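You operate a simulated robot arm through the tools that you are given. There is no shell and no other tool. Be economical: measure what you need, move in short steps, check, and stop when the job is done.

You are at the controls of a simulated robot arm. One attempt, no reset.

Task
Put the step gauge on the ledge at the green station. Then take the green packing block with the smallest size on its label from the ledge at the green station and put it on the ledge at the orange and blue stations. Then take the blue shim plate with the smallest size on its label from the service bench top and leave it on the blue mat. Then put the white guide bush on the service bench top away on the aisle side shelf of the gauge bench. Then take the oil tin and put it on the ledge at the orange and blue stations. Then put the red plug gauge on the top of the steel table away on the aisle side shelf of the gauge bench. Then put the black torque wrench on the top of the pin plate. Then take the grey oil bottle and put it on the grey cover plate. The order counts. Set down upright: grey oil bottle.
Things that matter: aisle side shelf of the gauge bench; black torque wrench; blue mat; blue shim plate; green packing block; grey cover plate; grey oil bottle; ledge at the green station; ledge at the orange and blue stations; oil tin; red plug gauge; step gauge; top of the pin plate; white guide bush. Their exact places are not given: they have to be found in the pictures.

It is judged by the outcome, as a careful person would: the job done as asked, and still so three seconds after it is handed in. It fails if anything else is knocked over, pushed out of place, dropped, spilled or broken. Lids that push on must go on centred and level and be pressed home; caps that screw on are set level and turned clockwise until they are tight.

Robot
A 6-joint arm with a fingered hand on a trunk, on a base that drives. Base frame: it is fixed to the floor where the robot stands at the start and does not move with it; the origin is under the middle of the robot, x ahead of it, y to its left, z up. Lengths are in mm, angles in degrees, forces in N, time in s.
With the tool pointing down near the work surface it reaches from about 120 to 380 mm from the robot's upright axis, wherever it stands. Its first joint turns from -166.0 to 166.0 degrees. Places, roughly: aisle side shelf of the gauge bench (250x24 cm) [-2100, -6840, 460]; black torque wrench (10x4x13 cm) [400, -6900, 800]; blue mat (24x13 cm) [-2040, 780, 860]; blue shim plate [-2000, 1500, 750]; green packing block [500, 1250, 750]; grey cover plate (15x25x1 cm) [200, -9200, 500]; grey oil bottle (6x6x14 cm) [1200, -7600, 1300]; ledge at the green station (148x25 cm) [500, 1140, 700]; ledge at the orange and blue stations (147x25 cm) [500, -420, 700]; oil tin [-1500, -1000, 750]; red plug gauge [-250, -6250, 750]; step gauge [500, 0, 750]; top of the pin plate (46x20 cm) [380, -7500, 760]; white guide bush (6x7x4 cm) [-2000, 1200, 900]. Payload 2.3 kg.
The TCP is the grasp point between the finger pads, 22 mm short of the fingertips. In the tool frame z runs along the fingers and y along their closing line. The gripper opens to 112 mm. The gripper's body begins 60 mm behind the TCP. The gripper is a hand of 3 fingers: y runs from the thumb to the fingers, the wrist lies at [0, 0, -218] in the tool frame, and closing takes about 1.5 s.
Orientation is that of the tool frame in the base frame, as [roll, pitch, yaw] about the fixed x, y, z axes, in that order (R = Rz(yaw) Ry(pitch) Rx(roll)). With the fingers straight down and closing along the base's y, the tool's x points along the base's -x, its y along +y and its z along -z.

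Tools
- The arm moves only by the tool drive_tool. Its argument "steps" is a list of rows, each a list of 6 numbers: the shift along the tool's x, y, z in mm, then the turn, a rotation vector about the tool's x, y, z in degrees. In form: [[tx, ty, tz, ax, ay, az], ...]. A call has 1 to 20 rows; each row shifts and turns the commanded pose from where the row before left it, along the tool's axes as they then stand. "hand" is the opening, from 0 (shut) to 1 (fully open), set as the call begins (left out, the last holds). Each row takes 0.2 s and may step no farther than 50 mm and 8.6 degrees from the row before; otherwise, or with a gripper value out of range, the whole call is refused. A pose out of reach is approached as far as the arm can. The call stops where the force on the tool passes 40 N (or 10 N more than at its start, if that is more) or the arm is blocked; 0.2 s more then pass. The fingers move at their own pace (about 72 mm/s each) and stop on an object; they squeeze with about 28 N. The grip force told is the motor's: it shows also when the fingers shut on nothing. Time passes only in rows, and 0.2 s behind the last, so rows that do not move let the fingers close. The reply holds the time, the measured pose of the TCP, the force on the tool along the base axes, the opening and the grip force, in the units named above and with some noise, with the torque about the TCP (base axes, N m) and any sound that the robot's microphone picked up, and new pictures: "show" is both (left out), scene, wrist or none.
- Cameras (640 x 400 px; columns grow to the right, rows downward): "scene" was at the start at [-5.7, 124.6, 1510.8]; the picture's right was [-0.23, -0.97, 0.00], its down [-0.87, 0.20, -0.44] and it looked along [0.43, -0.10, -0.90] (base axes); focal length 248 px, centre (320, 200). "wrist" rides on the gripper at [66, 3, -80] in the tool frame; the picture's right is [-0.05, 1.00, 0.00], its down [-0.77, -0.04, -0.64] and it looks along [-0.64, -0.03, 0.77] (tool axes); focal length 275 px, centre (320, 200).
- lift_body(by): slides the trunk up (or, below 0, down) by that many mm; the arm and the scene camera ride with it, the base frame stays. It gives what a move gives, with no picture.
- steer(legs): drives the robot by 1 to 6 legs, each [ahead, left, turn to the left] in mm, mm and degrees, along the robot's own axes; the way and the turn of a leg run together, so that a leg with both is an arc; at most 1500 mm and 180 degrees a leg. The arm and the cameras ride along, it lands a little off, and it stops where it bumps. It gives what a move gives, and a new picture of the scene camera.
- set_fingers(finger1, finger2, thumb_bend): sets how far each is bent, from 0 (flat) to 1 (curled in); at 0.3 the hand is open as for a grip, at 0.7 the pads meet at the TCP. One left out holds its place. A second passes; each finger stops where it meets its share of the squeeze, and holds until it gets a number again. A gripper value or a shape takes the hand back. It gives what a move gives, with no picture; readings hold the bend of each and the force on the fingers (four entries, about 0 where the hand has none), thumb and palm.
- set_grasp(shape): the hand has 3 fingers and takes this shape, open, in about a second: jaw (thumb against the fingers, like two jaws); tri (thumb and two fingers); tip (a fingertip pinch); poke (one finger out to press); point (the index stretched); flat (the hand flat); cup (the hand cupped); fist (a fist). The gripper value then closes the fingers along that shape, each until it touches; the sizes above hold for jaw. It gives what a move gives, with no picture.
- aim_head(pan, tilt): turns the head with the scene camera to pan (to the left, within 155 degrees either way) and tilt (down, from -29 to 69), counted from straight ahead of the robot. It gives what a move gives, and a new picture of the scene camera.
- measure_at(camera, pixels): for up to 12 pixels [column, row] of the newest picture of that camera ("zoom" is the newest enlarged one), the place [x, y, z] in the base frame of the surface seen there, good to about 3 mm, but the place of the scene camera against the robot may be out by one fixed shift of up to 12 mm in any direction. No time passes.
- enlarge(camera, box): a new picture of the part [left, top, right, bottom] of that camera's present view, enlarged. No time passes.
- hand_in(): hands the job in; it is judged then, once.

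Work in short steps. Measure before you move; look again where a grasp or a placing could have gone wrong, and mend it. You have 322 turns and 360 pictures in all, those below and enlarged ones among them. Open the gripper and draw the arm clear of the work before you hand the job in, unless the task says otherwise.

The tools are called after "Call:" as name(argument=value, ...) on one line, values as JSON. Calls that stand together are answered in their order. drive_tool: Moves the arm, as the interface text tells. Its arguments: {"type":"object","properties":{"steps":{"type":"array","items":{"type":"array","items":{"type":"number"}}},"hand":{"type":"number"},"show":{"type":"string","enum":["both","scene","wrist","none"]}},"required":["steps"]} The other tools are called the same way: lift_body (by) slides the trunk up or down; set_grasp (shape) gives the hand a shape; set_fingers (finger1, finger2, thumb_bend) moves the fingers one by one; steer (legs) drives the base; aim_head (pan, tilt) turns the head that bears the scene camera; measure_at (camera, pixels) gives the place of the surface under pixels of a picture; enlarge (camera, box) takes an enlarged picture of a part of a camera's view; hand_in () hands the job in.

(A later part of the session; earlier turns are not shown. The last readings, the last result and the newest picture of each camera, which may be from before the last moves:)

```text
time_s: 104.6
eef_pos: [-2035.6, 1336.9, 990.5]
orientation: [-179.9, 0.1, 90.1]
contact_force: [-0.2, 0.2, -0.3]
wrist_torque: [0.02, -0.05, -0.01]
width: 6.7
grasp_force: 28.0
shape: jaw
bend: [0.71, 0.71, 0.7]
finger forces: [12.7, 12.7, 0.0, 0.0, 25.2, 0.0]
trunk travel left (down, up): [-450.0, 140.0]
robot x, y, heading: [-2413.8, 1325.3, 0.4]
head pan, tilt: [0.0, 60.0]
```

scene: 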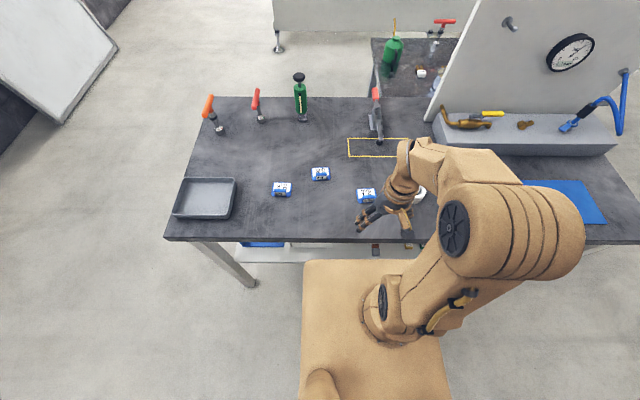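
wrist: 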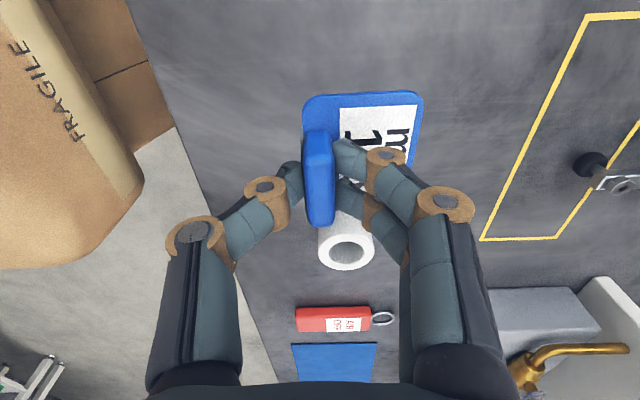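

Shim held. Drive right to the mat.

Call:
steer(legs=[[0, -562, 0]])

Call:
drive_tool(steps=[[0, -26, 20, 0, 0, 0]], show="wrist")

```text
time_s: 107.9
eef_pos: [-2031.2, 766.8, 989.8]
orientation: [-179.8, 0.0, 89.8]
contact_force: [1.0, 0.4, -1.3]
wrist_torque: [0.01, 0.0, -0.01]
width: 6.6
grasp_force: 28.2
shape: jaw
bend: [0.71, 0.71, 0.7]
finger forces: [12.5, 12.7, 0.1, 0.1, 25.1, 0.1]
trunk travel left (down, up): [-450.0, 140.0]
robot x, y, heading: [-2406.9, 759.1, 0.0]
head pan, tilt: [0.0, 60.0]
```

scene: 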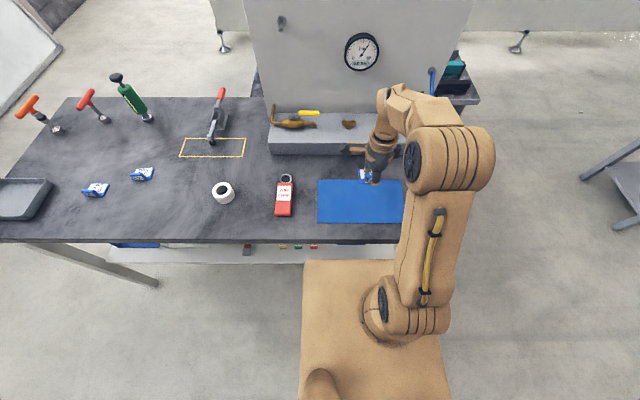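

```text
time_s: 108.3
eef_pos: [-2057.1, 766.1, 970.3]
orientation: [-179.9, 0.1, 89.7]
contact_force: [0.0, -0.1, -1.5]
wrist_torque: [0.01, -0.01, 0.0]
width: 6.7
grasp_force: 28.0
shape: jaw
bend: [0.71, 0.71, 0.7]
finger forces: [12.6, 12.7, 0.1, 0.1, 25.2, 0.0]
trunk travel left (down, up): [-450.0, 140.0]
robot x, y, heading: [-2411.9, 758.0, 0.5]
head pan, tilt: [0.0, 60.0]
```

wrist: 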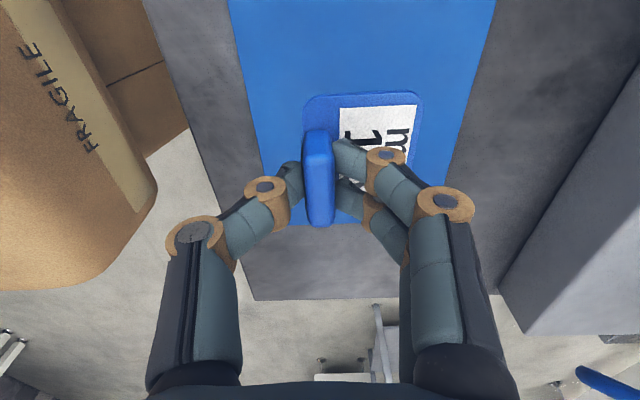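

Verify mat extents.

Call:
measure_at(camera="wrist", pixels=[[280, 222], [262, 160], [455, 150], [235, 30], [490, 20], [360, 60]])

Call:
measure_at(camera="scene", pixels=[[318, 182], [320, 222]])

```text
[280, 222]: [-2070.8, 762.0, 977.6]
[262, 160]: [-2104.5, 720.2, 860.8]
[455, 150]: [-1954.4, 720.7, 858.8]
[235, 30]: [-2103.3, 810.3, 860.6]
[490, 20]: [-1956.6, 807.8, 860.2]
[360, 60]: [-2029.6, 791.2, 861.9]
```

```text
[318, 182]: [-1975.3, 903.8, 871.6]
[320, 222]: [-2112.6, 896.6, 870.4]
```

Well centred. Lower to just above, then to contact.

Call:
drive_tool(steps=[[0, 0, 35, 0, 0, 0], [0, 0, 30, 0, 0, 0], [0, 0, 8, 0, 0, 0], [0, 0, 2, 0, 0, 0], [0, 0, 2, 0, 0, 0]], show="none")

```text
time_s: 109.5
eef_pos: [-2056.9, 768.7, 894.4]
orientation: [-179.9, 0.0, 89.8]
contact_force: [-0.3, -0.6, 1.3]
wrist_torque: [0.0, -0.04, 0.04]
width: 6.7
grasp_force: 27.9
shape: jaw
bend: [0.71, 0.71, 0.7]
finger forces: [12.7, 12.7, 0.1, 0.0, 26.0, 0.0]
trunk travel left (down, up): [-450.0, 140.0]
robot x, y, heading: [-2409.1, 757.7, 0.2]
head pan, tilt: [0.0, 60.0]
```

Call:
drive_tool(steps=[[0, 0, 1, 0, 0, 0], [0, 0, 1, 0, 0, 0]], show="wrist")

```text
time_s: 110.1
eef_pos: [-2057.4, 767.6, 891.7]
orientation: [180.0, 0.0, 89.8]
contact_force: [1.7, 0.7, 13.7]
wrist_torque: [0.01, -0.06, 0.03]
width: 7.0
grasp_force: 28.1
shape: jaw
bend: [0.71, 0.71, 0.71]
finger forces: [15.1, 15.0, 0.0, 0.1, 29.0, 0.1]
trunk travel left (down, up): [-450.0, 140.0]
robot x, y, heading: [-2414.0, 761.0, 0.2]
head pan, tilt: [0.0, 60.0]
```

wrist: 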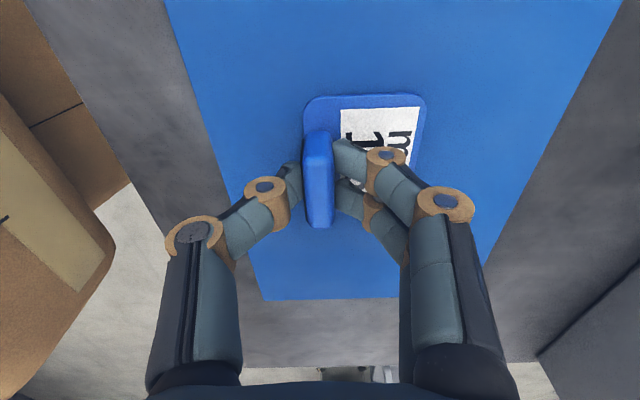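

Contact at 13.7 N. Release and raise.

Call:
drive_tool(steps=[[0, 0, -1, 0, 0, 0], [0, 0, 0, 0, 0, 0], [0, 0, 0, 0, 0, 0], [0, 0, 0, 0, 0, 0], [0, 0, -20, 0, 0, 0], [0, 0, -40, 0, 0, 0], [0, 0, -40, 0, 0, 0]], hand=1, show="wrist")

```text
time_s: 111.7
eef_pos: [-2057.7, 767.8, 993.6]
orientation: [-179.9, -0.1, 89.8]
contact_force: [-0.4, -0.3, -0.1]
wrist_torque: [-0.01, 0.03, 0.01]
width: 112.3
grasp_force: 0.1
shape: jaw
bend: [0.3, 0.3, 0.3]
finger forces: [0.0, 0.1, 0.1, 0.1, 0.0, 0.0]
trunk travel left (down, up): [-450.0, 140.0]
robot x, y, heading: [-2409.1, 762.7, 0.6]
head pan, tilt: [0.0, 60.0]
```

wrist: 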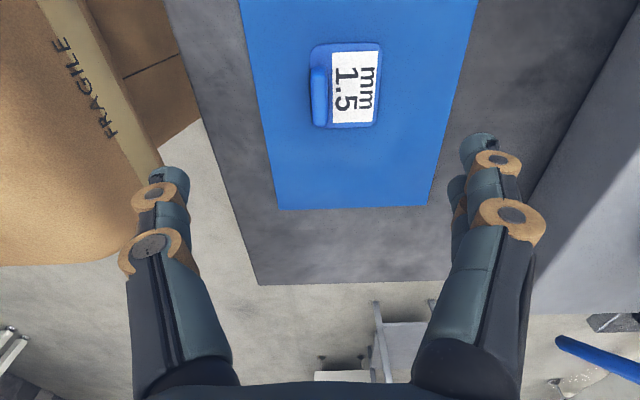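

Shim on the mat. Rotate the hand back and drive left to the white bush at ~[-2004,1190].

Call:
drive_tool(steps=[[0, 0, 0, 0, 0, -8], [0, 0, 0, 0, 0, -8], [0, 0, 0, 0, 0, -8], [0, 0, 0, 0, 0, -8], [0, 0, 0, 0, 0, -8], [0, 0, 0, 0, 0, -8], [0, 0, 0, 0, 0, -8], [0, 0, 0, 0, 0, -8], [0, 0, 0, 0, 0, -8], [0, 0, 0, 0, 0, -8], [0, 0, 0, 0, 0, -8]], show="none")

Call:
steer(legs=[[0, 430, 0]])

Call:
drive_tool(steps=[[0, 0, 10, 0, 0, 0]], show="wrist")

```text
time_s: 114.1
eef_pos: [-2057.4, 768.3, 992.6]
orientation: [-180.0, 0.0, 177.8]
contact_force: [-0.3, 0.1, 0.2]
wrist_torque: [0.01, 0.02, 0.01]
width: 111.9
grasp_force: 0.1
shape: jaw
bend: [0.3, 0.3, 0.3]
finger forces: [0.0, 0.1, 0.1, 0.0, 0.0, 0.0]
trunk travel left (down, up): [-450.0, 140.0]
robot x, y, heading: [-2408.3, 756.8, 0.2]
head pan, tilt: [0.0, 60.0]
```

```text
time_s: 116.7
eef_pos: [-2058.7, 1199.3, 992.0]
orientation: [179.9, 0.0, 177.7]
contact_force: [0.0, 0.6, -0.5]
wrist_torque: [-0.07, -0.02, 0.02]
width: 111.9
grasp_force: 0.1
shape: jaw
bend: [0.3, 0.3, 0.3]
finger forces: [0.0, 0.1, 0.1, 0.1, 0.0, 0.0]
trunk travel left (down, up): [-450.0, 140.0]
robot x, y, heading: [-2407.8, 1190.8, 0.3]
head pan, tilt: [0.0, 60.0]
```

scene: 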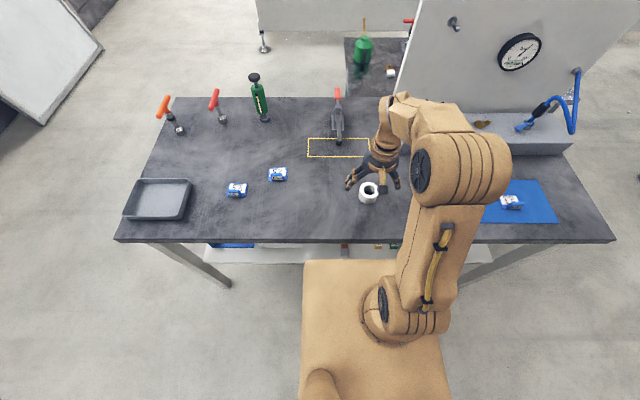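

```text
time_s: 117.1
eef_pos: [-2056.8, 1200.0, 981.8]
orientation: [-180.0, -0.2, 177.7]
contact_force: [-0.4, 0.1, -1.6]
wrist_torque: [0.0, 0.0, -0.02]
width: 111.8
grasp_force: 0.1
shape: jaw
bend: [0.3, 0.3, 0.3]
finger forces: [0.1, 0.0, 0.0, 0.0, 0.1, 0.0]
trunk travel left (down, up): [-450.0, 140.0]
robot x, y, heading: [-2412.2, 1194.0, -0.1]
head pan, tilt: [0.0, 60.0]
```

wrist: 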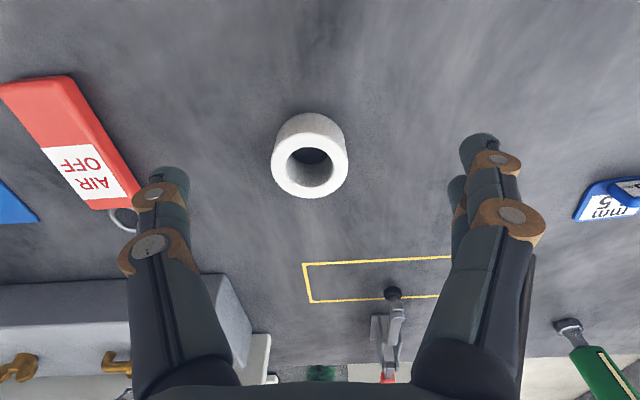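

Measure the bush rim.

Call:
measure_at(camera="wrist", pixels=[[276, 158], [343, 158], [310, 191], [310, 140], [295, 122], [328, 122], [240, 165]])

```text
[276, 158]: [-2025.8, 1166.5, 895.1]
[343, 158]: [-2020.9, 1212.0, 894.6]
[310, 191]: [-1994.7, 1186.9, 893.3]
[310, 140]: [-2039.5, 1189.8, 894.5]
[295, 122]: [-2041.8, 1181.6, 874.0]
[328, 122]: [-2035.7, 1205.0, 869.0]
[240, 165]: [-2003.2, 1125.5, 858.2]
```

Bush centre ≈[-2018,1189], top 895. Descend with a slightly reduced opening (red tag ring on the right), then close.

Call:
drive_tool(steps=[[-39, -9.5, 20, 0, 0, 0], [0, 0, 40, 0, 0, 0]], hand=0.85, show="wrist")

```text
time_s: 117.7
eef_pos: [-2017.3, 1189.0, 922.6]
orientation: [180.0, -0.1, 177.8]
contact_force: [0.5, 0.3, -0.6]
wrist_torque: [-0.02, 0.01, 0.01]
width: 95.6
grasp_force: 0.1
shape: jaw
bend: [0.54, 0.54, 0.5]
finger forces: [0.0, 0.1, 0.0, 0.0, 0.0, 0.0]
trunk travel left (down, up): [-450.0, 140.0]
robot x, y, heading: [-2410.6, 1192.2, 0.3]
head pan, tilt: [0.0, 60.0]
```

wrist: 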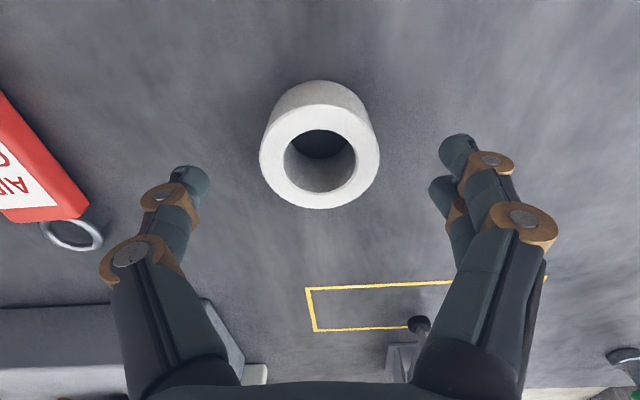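

Aligned. Lower 36 and close.

Call:
drive_tool(steps=[[0, 0, 20, 0, 0, 0], [0, 0, 16, 0, 0, 0]], show="none")

Call:
drive_tool(steps=[[0, 0, 0, 0, 0, 0], [0, 0, 0, 0, 0, 0], [0, 0, 0, 0, 0, 0], [0, 0, 0, 0, 0, 0], [0, 0, 0, 0, 0, 0], [0, 0, 0, 0, 0, 0], [0, 0, 0, 0, 0, 0]], hand=0, show="wrist")

```text
time_s: 118.3
eef_pos: [-2018.9, 1187.9, 885.2]
orientation: [180.0, -0.1, 177.7]
contact_force: [-0.1, 0.4, 0.3]
wrist_torque: [-0.02, 0.02, 0.0]
width: 95.4
grasp_force: 0.1
shape: jaw
bend: [0.54, 0.54, 0.5]
finger forces: [0.0, 0.1, 0.0, 0.0, 0.0, 0.1]
trunk travel left (down, up): [-450.0, 140.0]
robot x, y, heading: [-2409.1, 1190.9, 0.1]
head pan, tilt: [0.0, 60.0]
```

```text
time_s: 119.9
eef_pos: [-2018.5, 1187.3, 887.1]
orientation: [-180.0, -0.1, 177.6]
contact_force: [-0.2, 0.5, -0.3]
wrist_torque: [0.08, 0.01, 0.06]
width: 45.7
grasp_force: 27.8
shape: jaw
bend: [0.73, 0.73, 0.7]
finger forces: [12.6, 12.9, 0.0, 0.0, 25.3, 0.0]
trunk travel left (down, up): [-450.0, 140.0]
robot x, y, heading: [-2412.0, 1191.6, 0.1]
head pan, tilt: [0.0, 60.0]
```

wrist: 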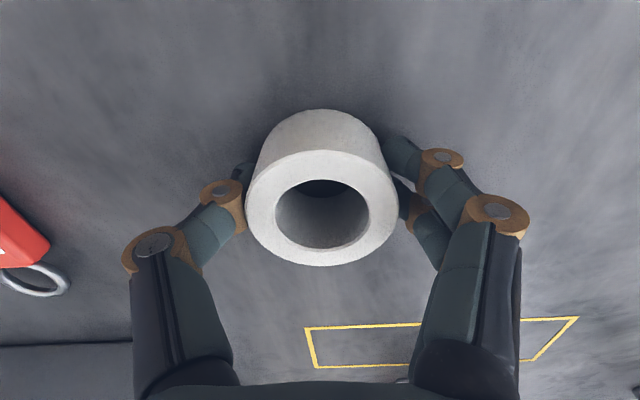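

Gripped. Lift and bring back.

Call:
drive_tool(steps=[[0, 0, -30, 0, 0, 0], [0, 0, -45, 0, 0, 0], [0, 0, -45, 0, 0, 0], [40, 0, 0, 0, 0, 0], [40, 0, 0, 0, 0, 0]], show="wrist")

```text
time_s: 121.1
eef_pos: [-2100.3, 1191.6, 1006.1]
orientation: [-179.9, 0.0, 177.6]
contact_force: [0.2, 1.0, -4.0]
wrist_torque: [0.02, 0.0, 0.0]
width: 45.8
grasp_force: 27.8
shape: jaw
bend: [0.73, 0.73, 0.7]
finger forces: [12.7, 12.9, 0.1, 0.0, 25.6, 0.0]
trunk travel left (down, up): [-450.0, 140.0]
robot x, y, heading: [-2408.9, 1195.5, -0.0]
head pan, tilt: [0.0, 60.0]
```

wrist: 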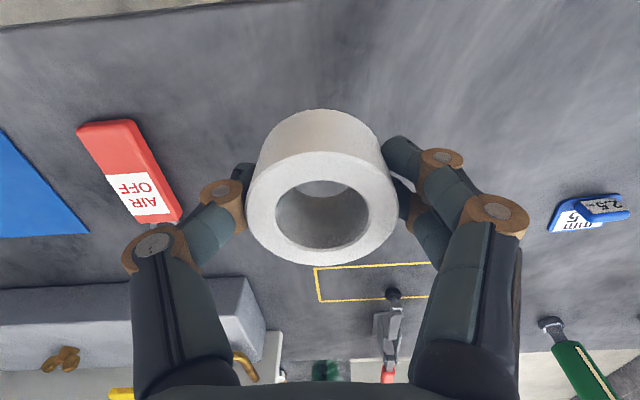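

Back off and face −y to look for the gauge bench.

Call:
steer(legs=[[-400, 0, 0], [0, 0, -90]])

Call:
aim_head(pan=0, tilt=10)

```text
time_s: 127.4
eef_pos: [-2803.2, 877.2, 1006.5]
orientation: [180.0, -0.1, 89.6]
contact_force: [-0.4, 0.2, -3.4]
wrist_torque: [0.03, -0.03, -0.02]
width: 45.6
grasp_force: 28.2
shape: jaw
bend: [0.73, 0.73, 0.7]
finger forces: [12.7, 12.8, 0.0, 0.0, 25.6, 0.0]
trunk travel left (down, up): [-450.0, 140.0]
robot x, y, heading: [-2811.7, 1188.7, -87.9]
head pan, tilt: [0.0, 60.0]
```

scene: 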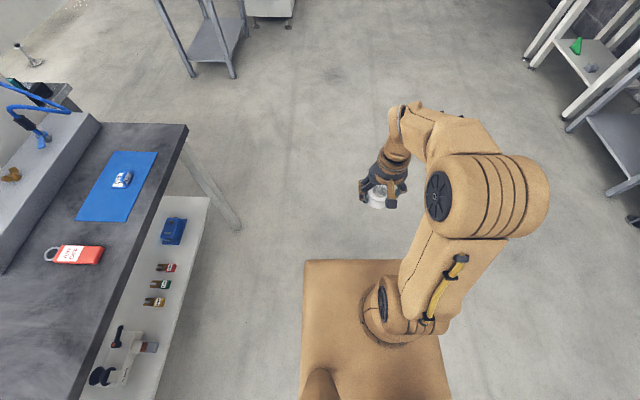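

```text
time_s: 128.6
eef_pos: [-2802.9, 875.1, 1006.0]
orientation: [180.0, -0.1, 89.6]
contact_force: [0.2, 0.2, -4.0]
wrist_torque: [0.05, 0.01, -0.01]
width: 45.5
grasp_force: 27.6
shape: jaw
bend: [0.73, 0.73, 0.7]
finger forces: [12.7, 12.9, 0.1, 0.1, 25.6, 0.0]
trunk travel left (down, up): [-450.0, 140.0]
robot x, y, heading: [-2817.6, 1190.5, -87.6]
head pan, tilt: [0.0, 10.0]
```

scene: 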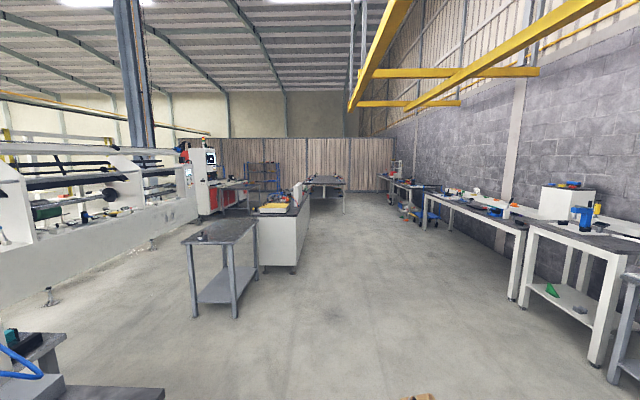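

Measure candidate benches ahead.

Call:
measure_at(camera="scene", pixels=[[280, 210], [285, 240], [325, 183], [345, 190], [215, 240], [232, 187], [262, 195], [430, 220], [520, 230]])

Call:
enlarge(camera="scene", box=[170, 130, 440, 290])

```text
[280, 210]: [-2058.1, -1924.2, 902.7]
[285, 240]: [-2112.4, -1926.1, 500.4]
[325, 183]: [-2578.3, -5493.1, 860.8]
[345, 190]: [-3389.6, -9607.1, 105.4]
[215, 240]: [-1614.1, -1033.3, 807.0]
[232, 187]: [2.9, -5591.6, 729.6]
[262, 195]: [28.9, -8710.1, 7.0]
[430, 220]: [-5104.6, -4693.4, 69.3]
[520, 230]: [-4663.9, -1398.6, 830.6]
```

```text
2.37 times, centred on (305, 210) of scene
```

zoom: 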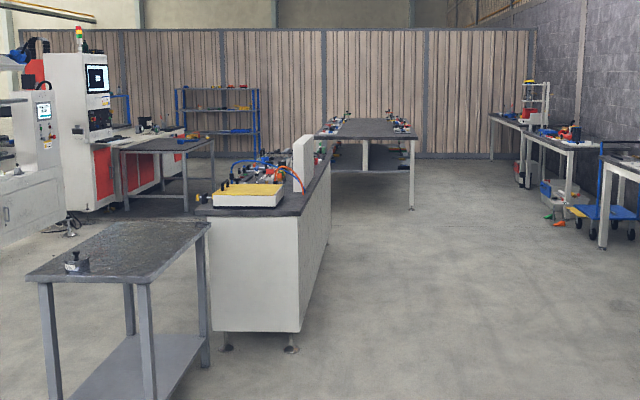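

Gauge bench should be the long table at y<-5490. Drive down the aisle.

Call:
steer(legs=[[0, 0, -2.4], [1400, 0, 0], [1400, 0, 0], [1400, 0, 0], [1400, 0, 0]])

```text
time_s: 155.7
eef_pos: [-2813.2, -4734.0, 1005.7]
orientation: [179.9, -0.2, 88.1]
contact_force: [0.2, 0.0, -4.0]
wrist_torque: [-0.02, 0.03, -0.01]
width: 45.6
grasp_force: 27.6
shape: jaw
bend: [0.73, 0.73, 0.7]
finger forces: [12.7, 12.9, 0.1, 0.0, 25.7, 0.0]
trunk travel left (down, up): [-450.0, 140.0]
robot x, y, heading: [-2813.9, -4422.6, -89.3]
head pan, tilt: [0.0, 10.0]
```

scene: 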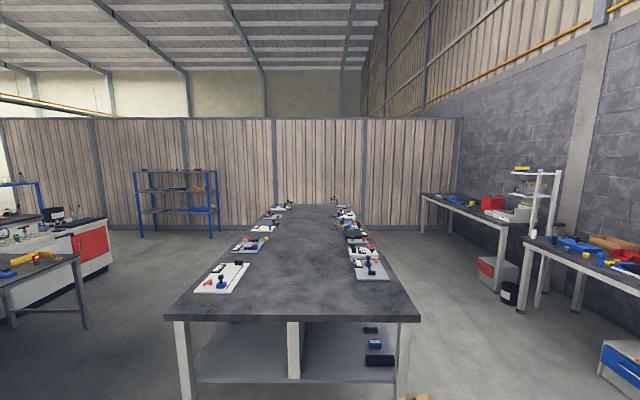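

Measure the table corners and under-shelf.

Call:
measure_at(camera="scene", pixels=[[170, 316], [415, 318], [240, 370], [350, 372], [295, 340], [345, 206], [275, 206], [230, 345], [375, 340], [376, 360]])

Call:
enlarge(camera="scene", box=[150, 280, 450, 400])

```text
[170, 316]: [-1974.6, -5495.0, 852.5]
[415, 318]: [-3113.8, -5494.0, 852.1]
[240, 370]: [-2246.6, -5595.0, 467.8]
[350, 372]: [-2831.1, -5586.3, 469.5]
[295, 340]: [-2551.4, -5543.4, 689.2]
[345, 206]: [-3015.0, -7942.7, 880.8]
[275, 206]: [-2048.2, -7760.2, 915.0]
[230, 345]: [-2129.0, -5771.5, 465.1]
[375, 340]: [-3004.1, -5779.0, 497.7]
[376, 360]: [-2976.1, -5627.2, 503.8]
```

```text
2.13 times, centred on (300, 340) of scene
```

zoom: 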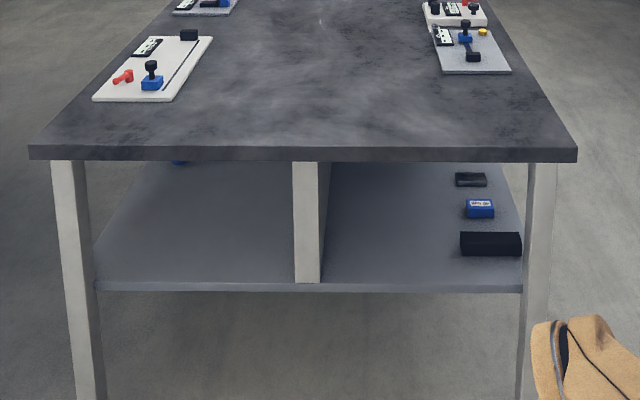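

The aisle-side shelf centre (x≈-2100) is at the +x side of this table. Look left (+x) to check passage.

Call:
aim_head(pan=80, tilt=25)

```text
time_s: 157.2
eef_pos: [-2812.7, -4734.0, 1005.7]
orientation: [-179.9, -0.1, 88.2]
contact_force: [0.7, 0.1, -4.4]
wrist_torque: [0.02, -0.02, 0.06]
width: 45.3
grasp_force: 27.9
shape: jaw
bend: [0.73, 0.73, 0.7]
finger forces: [12.7, 12.9, 0.0, 0.0, 25.6, 0.0]
trunk travel left (down, up): [-450.0, 140.0]
robot x, y, heading: [-2815.2, -4422.9, -89.2]
head pan, tilt: [80.0, 25.0]
```

scene: 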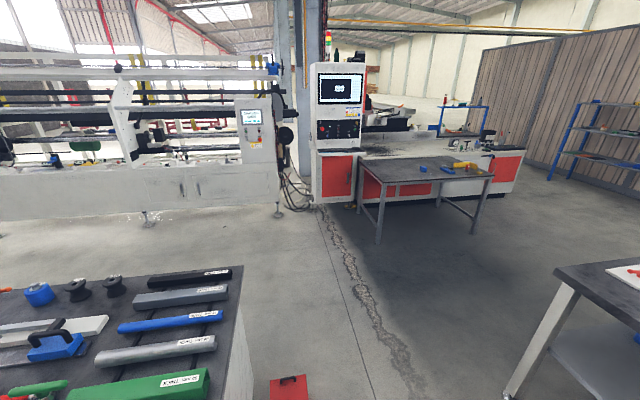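

Measure the passage width and the red box on the floor.

Call:
measure_at(camera="scene", pixels=[[242, 275], [250, 395], [285, 388], [305, 395], [558, 268], [510, 395], [430, 180], [378, 240], [470, 230], [350, 300]])

```text
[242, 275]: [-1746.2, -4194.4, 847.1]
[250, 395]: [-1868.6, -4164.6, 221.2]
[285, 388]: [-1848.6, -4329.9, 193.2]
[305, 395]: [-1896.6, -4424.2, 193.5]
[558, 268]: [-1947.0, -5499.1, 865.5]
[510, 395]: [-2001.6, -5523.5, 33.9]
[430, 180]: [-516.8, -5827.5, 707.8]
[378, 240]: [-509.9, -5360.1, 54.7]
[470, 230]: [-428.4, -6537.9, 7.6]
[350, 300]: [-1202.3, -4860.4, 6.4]
```

Passage is y −4430…−5495. Drive ahead 540, left 1500.

Call:
steer(legs=[[540, 0, -0.7], [0, 1480, 0]])

Call:
aim_head(pan=-35, tilt=20)

```text
time_s: 167.3
eef_pos: [-1331.0, -5264.1, 1006.0]
orientation: [180.0, -0.1, 87.9]
contact_force: [0.1, -0.5, -3.7]
wrist_torque: [0.02, 0.01, -0.02]
width: 45.2
grasp_force: 28.2
shape: jaw
bend: [0.73, 0.73, 0.7]
finger forces: [12.8, 13.0, 0.0, 0.1, 25.5, 0.0]
trunk travel left (down, up): [-450.0, 140.0]
robot x, y, heading: [-1330.9, -4955.5, -89.5]
head pan, tilt: [80.0, 25.0]
```

scene: 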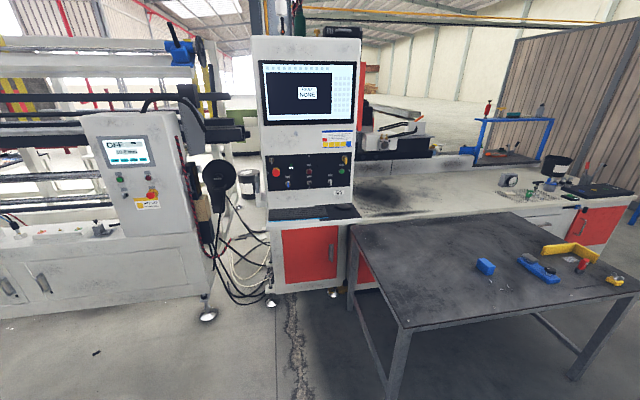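

```text
time_s: 169.2
eef_pos: [-1330.9, -5263.3, 1006.2]
orientation: [180.0, -0.2, 87.9]
contact_force: [0.3, 0.1, -3.9]
wrist_torque: [0.03, -0.02, 0.0]
width: 45.5
grasp_force: 28.0
shape: jaw
bend: [0.73, 0.73, 0.7]
finger forces: [12.7, 12.9, 0.0, 0.0, 25.6, 0.0]
trunk travel left (down, up): [-450.0, 140.0]
robot x, y, heading: [-1330.6, -4950.9, -89.8]
head pan, tilt: [-35.0, 20.0]
```

scene: 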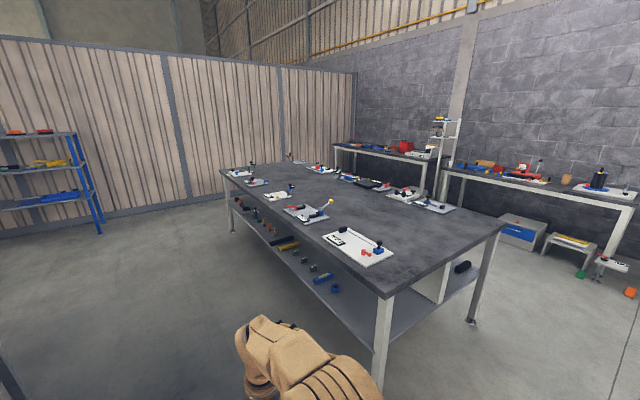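

Drive alongside the table and turn to face −x.

Call:
steer(legs=[[950, 0, 0], [0, 0, -90]])

Call:
aim_head(pan=0, tilt=48)

Call:
aim_head(pan=40, tilt=35)

```text
time_s: 178.0
eef_pos: [-1633.7, -5893.0, 1004.8]
orientation: [180.0, -0.1, -2.6]
contact_force: [0.9, -0.2, -3.9]
wrist_torque: [-0.02, 0.0, -0.01]
width: 45.6
grasp_force: 27.1
shape: jaw
bend: [0.73, 0.73, 0.7]
finger forces: [12.6, 12.9, 0.0, 0.0, 25.5, 0.0]
trunk travel left (down, up): [-450.0, 140.0]
robot x, y, heading: [-1319.9, -5897.7, 179.9]
head pan, tilt: [-35.0, 20.0]
```

scene: 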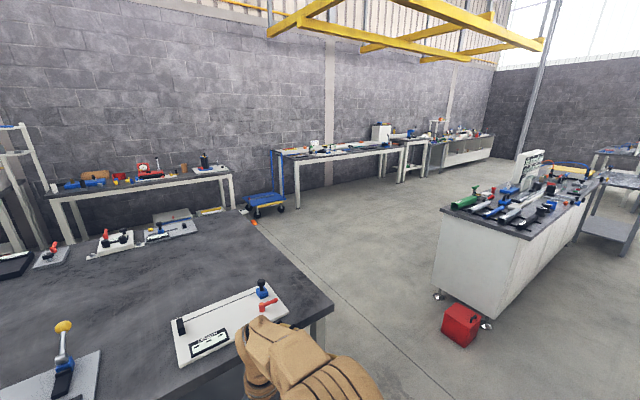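

```text
time_s: 179.0
eef_pos: [-1634.2, -5893.7, 1004.8]
orientation: [180.0, -0.1, -2.6]
contact_force: [0.0, -0.7, -5.2]
wrist_torque: [0.0, -0.01, 0.02]
width: 45.5
grasp_force: 28.1
shape: jaw
bend: [0.73, 0.73, 0.7]
finger forces: [12.7, 12.9, 0.1, 0.0, 25.5, 0.0]
trunk travel left (down, up): [-450.0, 140.0]
robot x, y, heading: [-1323.9, -5897.0, 180.1]
head pan, tilt: [0.0, 48.0]
```

scene: 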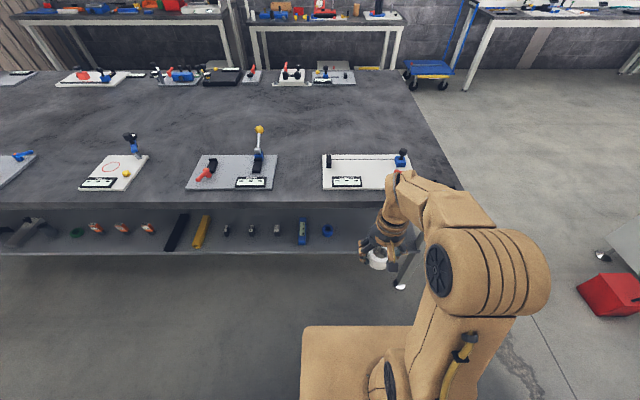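

```text
time_s: 180.1
eef_pos: [-1634.2, -5893.4, 1006.3]
orientation: [-179.9, 0.0, -2.6]
contact_force: [1.4, -0.3, -4.1]
wrist_torque: [-0.04, -0.04, -0.04]
width: 45.4
grasp_force: 27.9
shape: jaw
bend: [0.73, 0.73, 0.7]
finger forces: [12.6, 12.9, 0.1, 0.0, 25.5, 0.0]
trunk travel left (down, up): [-450.0, 140.0]
robot x, y, heading: [-1323.3, -5893.3, 179.8]
head pan, tilt: [40.0, 35.0]
```

scene: 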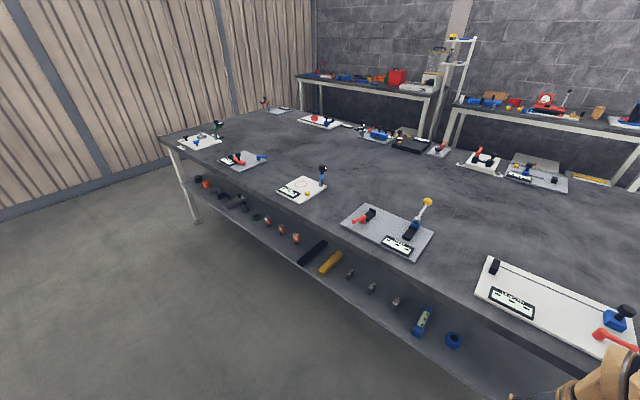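

Shelf has items; free space seems near the right of the blue ring. Lower the trunk for a better view under the top.

Call:
lift_body(by=-400)

Call:
aim_head(pan=10, tilt=35)

```text
time_s: 183.9
eef_pos: [-1633.9, -5894.0, 606.5]
orientation: [-179.9, -0.1, -2.6]
contact_force: [0.0, 0.5, -4.2]
wrist_torque: [-0.02, 0.01, 0.03]
width: 45.3
grasp_force: 27.8
shape: jaw
bend: [0.73, 0.73, 0.7]
finger forces: [12.6, 12.9, 0.0, 0.0, 25.5, 0.1]
trunk travel left (down, up): [-50.0, 540.0]
robot x, y, heading: [-1320.1, -5895.8, 179.6]
head pan, tilt: [40.0, 35.0]
```

```text
time_s: 184.9
eef_pos: [-1634.3, -5893.1, 606.3]
orientation: [179.9, -0.1, -2.5]
contact_force: [0.3, -0.2, -3.4]
wrist_torque: [0.01, 0.02, 0.0]
width: 45.5
grasp_force: 27.9
shape: jaw
bend: [0.73, 0.73, 0.7]
finger forces: [12.5, 12.9, 0.0, 0.0, 25.4, 0.1]
trunk travel left (down, up): [-50.0, 540.0]
robot x, y, heading: [-1325.4, -5899.0, 179.8]
head pan, tilt: [10.0, 35.0]
```

scene: 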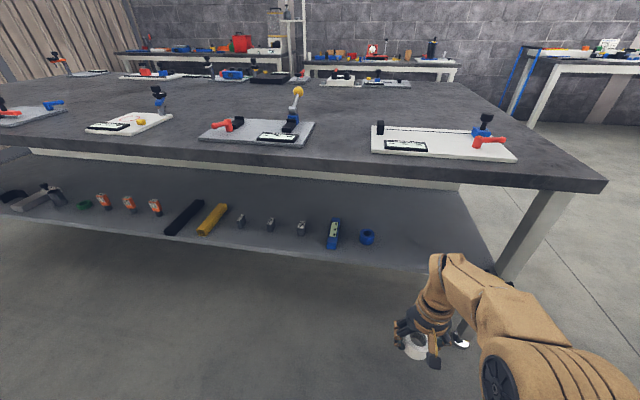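

Free shelf area at (425,235), right of the blue ring. Measure shelf and table edges.

Call:
measure_at(camera="scene", pixels=[[425, 240], [425, 262], [425, 210], [367, 237], [335, 235], [425, 185], [480, 262], [330, 262], [430, 170], [520, 260]])

```text
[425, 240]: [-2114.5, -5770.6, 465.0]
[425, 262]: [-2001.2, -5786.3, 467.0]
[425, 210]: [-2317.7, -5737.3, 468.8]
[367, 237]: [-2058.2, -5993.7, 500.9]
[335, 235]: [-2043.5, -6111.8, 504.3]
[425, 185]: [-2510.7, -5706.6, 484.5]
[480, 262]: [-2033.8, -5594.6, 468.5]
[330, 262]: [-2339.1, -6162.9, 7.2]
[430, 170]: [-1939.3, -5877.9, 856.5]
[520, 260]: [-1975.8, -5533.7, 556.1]
```

Plan: straight low arm outside the table, then drive it in horizontally. Lower the trunk fully and stretch the arm at z≈520.

Call:
lift_body(by=-50)

Call:
drive_tool(steps=[[-40, 0, 10, 0, 0, 2.5], [-40, 0, 20, 0, 0, 0], [-30, 0, 5, 0, 0, 0], [-20, 0, 0, 0, 0, 0]])

```text
time_s: 185.8
eef_pos: [-1634.8, -5893.4, 556.2]
orientation: [-180.0, -0.1, -2.6]
contact_force: [0.0, -0.2, -4.0]
wrist_torque: [0.0, -0.01, 0.02]
width: 45.3
grasp_force: 28.0
shape: jaw
bend: [0.73, 0.73, 0.7]
finger forces: [12.5, 12.9, 0.0, 0.0, 25.5, 0.0]
trunk travel left (down, up): [0.0, 590.0]
robot x, y, heading: [-1323.0, -5896.5, 179.8]
head pan, tilt: [10.0, 35.0]
```

```text
time_s: 186.8
eef_pos: [-1762.8, -5885.3, 522.3]
orientation: [180.0, -0.2, -5.0]
contact_force: [-0.8, -0.5, -3.3]
wrist_torque: [0.02, 0.03, 0.01]
width: 45.3
grasp_force: 28.1
shape: jaw
bend: [0.73, 0.73, 0.7]
finger forces: [12.7, 12.9, 0.0, 0.1, 25.7, 0.1]
trunk travel left (down, up): [0.0, 590.0]
robot x, y, heading: [-1322.2, -5897.2, 179.8]
head pan, tilt: [10.0, 35.0]
```

scene: 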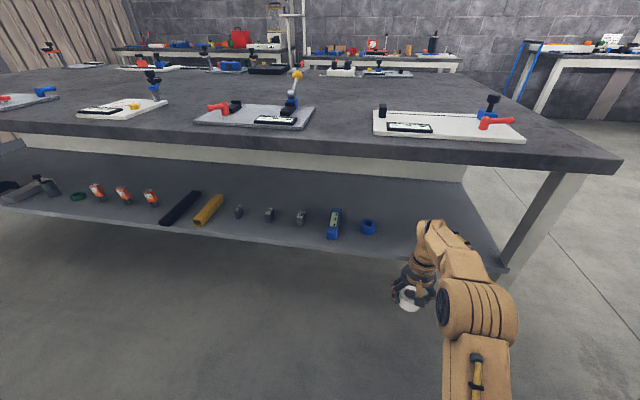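
wrist: 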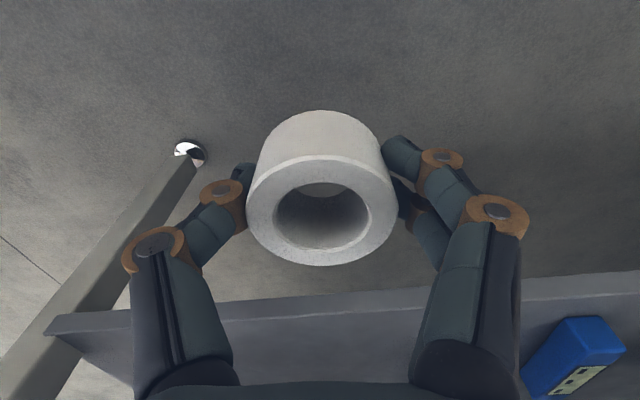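

The arm is stretched 440 mm. Measure arm heights against the table underside (and edge thickness).

Call:
measure_at(camera="scene", pixels=[[465, 285], [450, 260], [440, 235], [432, 224], [475, 310], [400, 150], [400, 158], [400, 165]])

Call:
enlarge(camera="scene", box=[380, 100, 540, 200])

```text
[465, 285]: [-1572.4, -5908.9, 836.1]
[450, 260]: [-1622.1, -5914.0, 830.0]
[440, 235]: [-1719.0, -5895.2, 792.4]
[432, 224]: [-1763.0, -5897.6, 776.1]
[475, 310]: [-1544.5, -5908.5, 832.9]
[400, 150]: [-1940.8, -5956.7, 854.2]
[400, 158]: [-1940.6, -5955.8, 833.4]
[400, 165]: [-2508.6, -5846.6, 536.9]
```

```text
4.00 times, centred on (460, 150) of scene
```

zoom: 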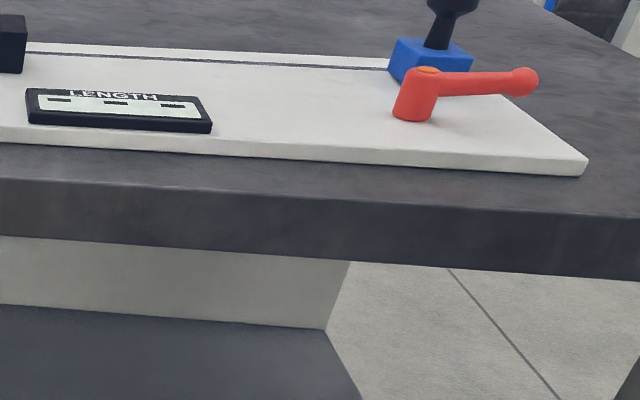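

Arm top near the wrist is 776–812, underside ≈815: tight. Extend further to flatten the arm, and measure again.

Call:
drive_tool(steps=[[-25, 0, 5, 0, 0, 2], [-25, 0, 0, 0, 0, 3]])

```text
time_s: 187.4
eef_pos: [-1812.5, -5879.7, 515.7]
orientation: [180.0, -0.3, -10.3]
contact_force: [-0.2, 0.3, -2.9]
wrist_torque: [-0.01, -0.03, -0.02]
width: 45.4
grasp_force: 28.2
shape: jaw
bend: [0.73, 0.73, 0.7]
finger forces: [12.8, 13.1, 0.0, 0.0, 25.6, 0.1]
trunk travel left (down, up): [0.0, 590.0]
robot x, y, heading: [-1324.1, -5897.3, 179.6]
head pan, tilt: [10.0, 35.0]
```

scene: 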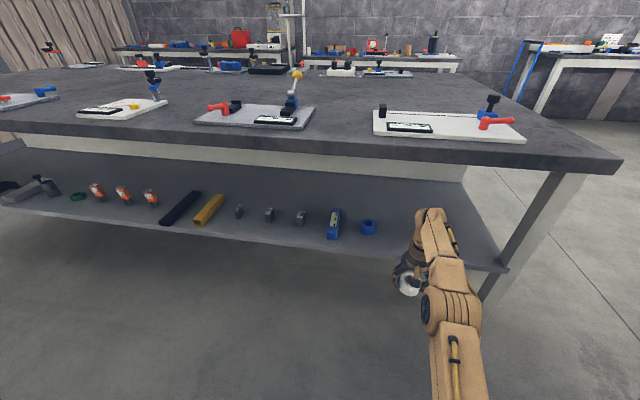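
wrist: 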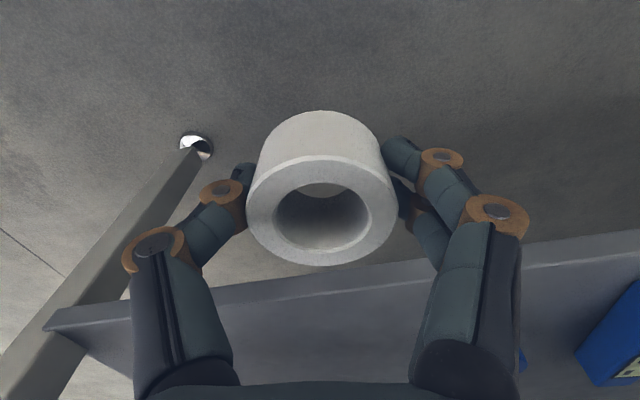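

Reached 488 mm. Measure arm heights again.

Call:
measure_at(camera="scene", pixels=[[430, 209], [435, 230], [445, 255], [455, 280], [420, 212], [440, 245]])

```text
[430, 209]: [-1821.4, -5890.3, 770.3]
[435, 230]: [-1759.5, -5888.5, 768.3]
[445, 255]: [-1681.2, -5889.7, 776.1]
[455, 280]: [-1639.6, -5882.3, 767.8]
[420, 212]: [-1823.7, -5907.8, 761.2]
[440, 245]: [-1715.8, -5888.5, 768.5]
```

All below 777 — 38 mm clearance. Slide right 95, then ahead 225 under the table.

Call:
steer(legs=[[0, -95, 0.3], [225, 0, 0]])

Call:
drive_tool(steps=[[0, 0, 0, 0, 0, 0]], show="wrist")

```text
time_s: 189.8
eef_pos: [-2039.3, -5788.3, 517.2]
orientation: [180.0, -0.1, -9.6]
contact_force: [0.4, -0.4, -4.1]
wrist_torque: [0.04, -0.04, 0.04]
width: 45.5
grasp_force: 27.7
shape: jaw
bend: [0.73, 0.73, 0.7]
finger forces: [12.8, 13.1, 0.0, 0.1, 25.7, 0.1]
trunk travel left (down, up): [0.0, 590.0]
robot x, y, heading: [-1546.9, -5805.8, -179.7]
head pan, tilt: [10.0, 35.0]
```

scene: 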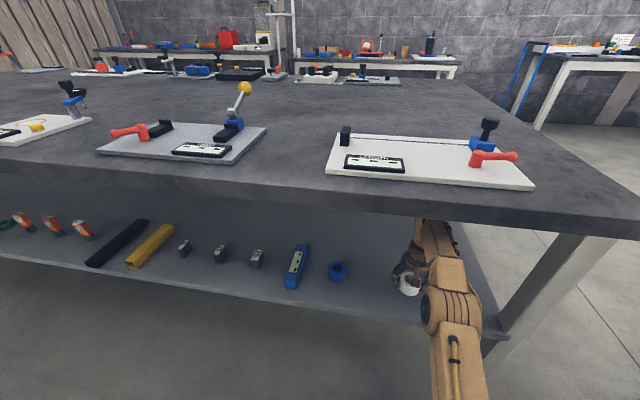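

```text
time_s: 190.2
eef_pos: [-2039.8, -5789.4, 517.4]
orientation: [179.9, -0.1, -9.8]
contact_force: [-0.5, 0.6, -3.3]
wrist_torque: [0.0, -0.03, -0.04]
width: 45.5
grasp_force: 27.6
shape: jaw
bend: [0.73, 0.73, 0.7]
finger forces: [12.7, 13.1, 0.0, 0.0, 25.7, 0.0]
trunk travel left (down, up): [0.0, 590.0]
robot x, y, heading: [-1547.9, -5801.0, -179.9]
head pan, tilt: [10.0, 35.0]
```

wrist: 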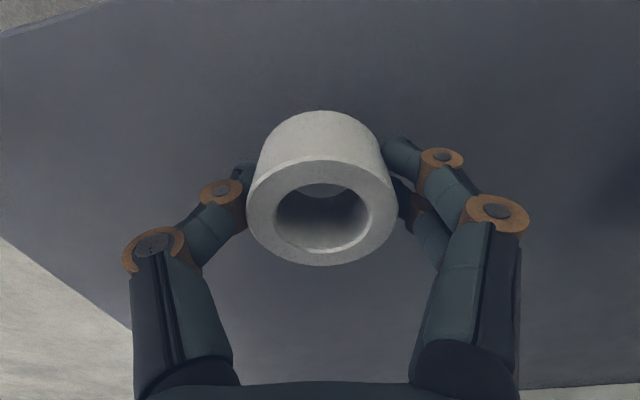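

Over the shelf. Lower gently to contact.

Call:
drive_tool(steps=[[0, 0, 12, 0, 0, 0], [0, 0, 6, 0, 0, 0], [0, 0, 3, 0, 0, 0], [0, 0, 2, 0, 0, 0]], show="none")

```text
time_s: 191.2
eef_pos: [-2039.5, -5787.7, 494.3]
orientation: [179.9, -0.1, -9.7]
contact_force: [0.2, 0.4, -3.4]
wrist_torque: [0.01, 0.06, 0.01]
width: 45.6
grasp_force: 28.0
shape: jaw
bend: [0.73, 0.73, 0.7]
finger forces: [12.7, 13.1, 0.0, 0.1, 25.7, 0.0]
trunk travel left (down, up): [0.0, 590.0]
robot x, y, heading: [-1546.5, -5803.3, -179.7]
head pan, tilt: [10.0, 35.0]
```

Call:
drive_tool(steps=[[0, 0, 2, 0, 0, 0], [0, 0, 2, 0, 0, 0], [0, 0, 2, 0, 0, 0], [0, 0, 0, 0, 0, 0]], show="none")

```text
time_s: 192.2
eef_pos: [-2038.6, -5788.1, 488.8]
orientation: [-180.0, -0.1, -9.7]
contact_force: [0.7, 0.3, -3.8]
wrist_torque: [-0.01, 0.0, 0.01]
width: 45.5
grasp_force: 28.4
shape: jaw
bend: [0.73, 0.73, 0.7]
finger forces: [12.8, 13.0, 0.1, 0.1, 25.7, 0.1]
trunk travel left (down, up): [0.0, 590.0]
robot x, y, heading: [-1550.3, -5800.8, -179.8]
head pan, tilt: [10.0, 35.0]
```

Still free; a few more mm.

Call:
drive_tool(steps=[[0, 0, 1.5, 0, 0, 0], [0, 0, 1.5, 0, 0, 0], [0, 0, 1.5, 0, 0, 0], [0, 0, 0, 0, 0, 0]], show="wrist")

```text
time_s: 193.2
eef_pos: [-2038.7, -5788.5, 485.3]
orientation: [-180.0, 0.2, -9.7]
contact_force: [-4.0, 0.6, 19.7]
wrist_torque: [-0.04, 0.07, -0.01]
width: 45.6
grasp_force: 27.6
shape: jaw
bend: [0.73, 0.73, 0.7]
finger forces: [14.7, 15.2, 0.0, 0.1, 29.9, 0.0]
trunk travel left (down, up): [0.0, 590.0]
robot x, y, heading: [-1546.5, -5797.7, -179.8]
head pan, tilt: [10.0, 35.0]
```

wrist: 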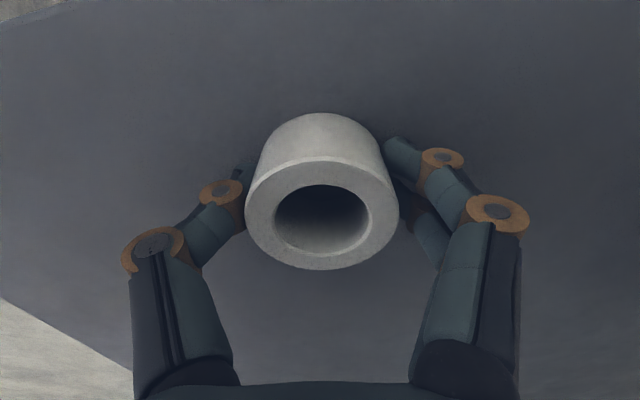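

Contact 20 N. Release, rise 32 mm, and back out.

Call:
drive_tool(steps=[[0, 0, -1.5, 0, 0, 0], [0, 0, 0, 0, 0, 0], [0, 0, 0, 0, 0, 0], [0, 0, 0, 0, 0, 0], [0, 0, -15, 0, 0, 0], [0, 0, -15, 0, 0, 0], [0, 0, -8, 0, 0, 0]], hand=1, show="wrist")

Call:
steer(legs=[[-250, 0, 0]])

```text
time_s: 194.8
eef_pos: [-2039.0, -5788.8, 523.6]
orientation: [180.0, -0.1, -9.7]
contact_force: [-1.2, -0.4, 0.0]
wrist_torque: [0.01, 0.01, -0.03]
width: 112.0
grasp_force: 0.1
shape: jaw
bend: [0.3, 0.3, 0.3]
finger forces: [0.1, 0.1, 0.0, 0.0, 0.1, 0.0]
trunk travel left (down, up): [0.0, 590.0]
robot x, y, heading: [-1550.2, -5800.7, -179.6]
head pan, tilt: [10.0, 35.0]
```

wrist: 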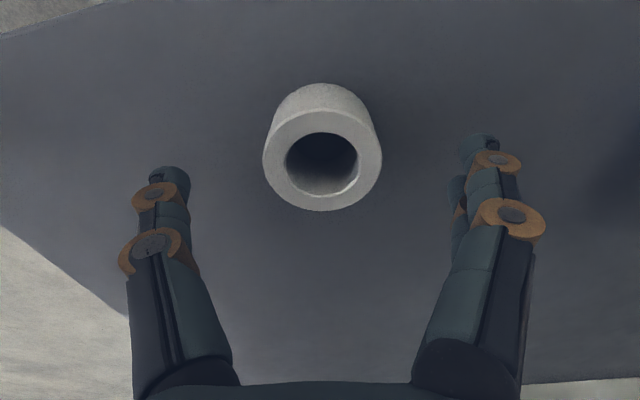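

```text
time_s: 196.7
eef_pos: [-1787.1, -5786.9, 523.5]
orientation: [180.0, -0.1, -10.0]
contact_force: [0.2, 0.8, 0.0]
wrist_torque: [-0.03, 0.0, 0.02]
width: 112.0
grasp_force: 0.0
shape: jaw
bend: [0.3, 0.3, 0.3]
finger forces: [0.1, 0.0, 0.1, 0.1, 0.0, 0.0]
trunk travel left (down, up): [0.0, 590.0]
robot x, y, heading: [-1297.0, -5801.3, 179.9]
head pan, tilt: [10.0, 35.0]
```

scene: 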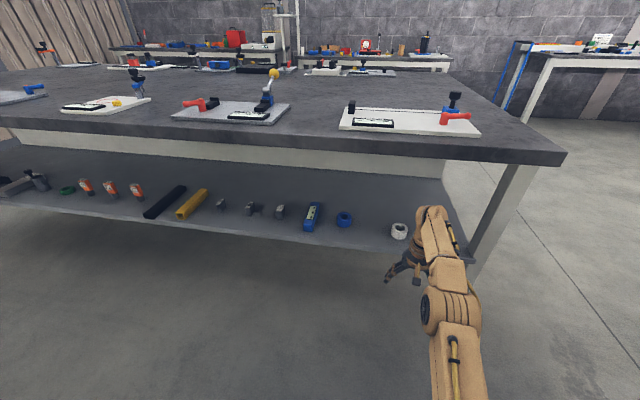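

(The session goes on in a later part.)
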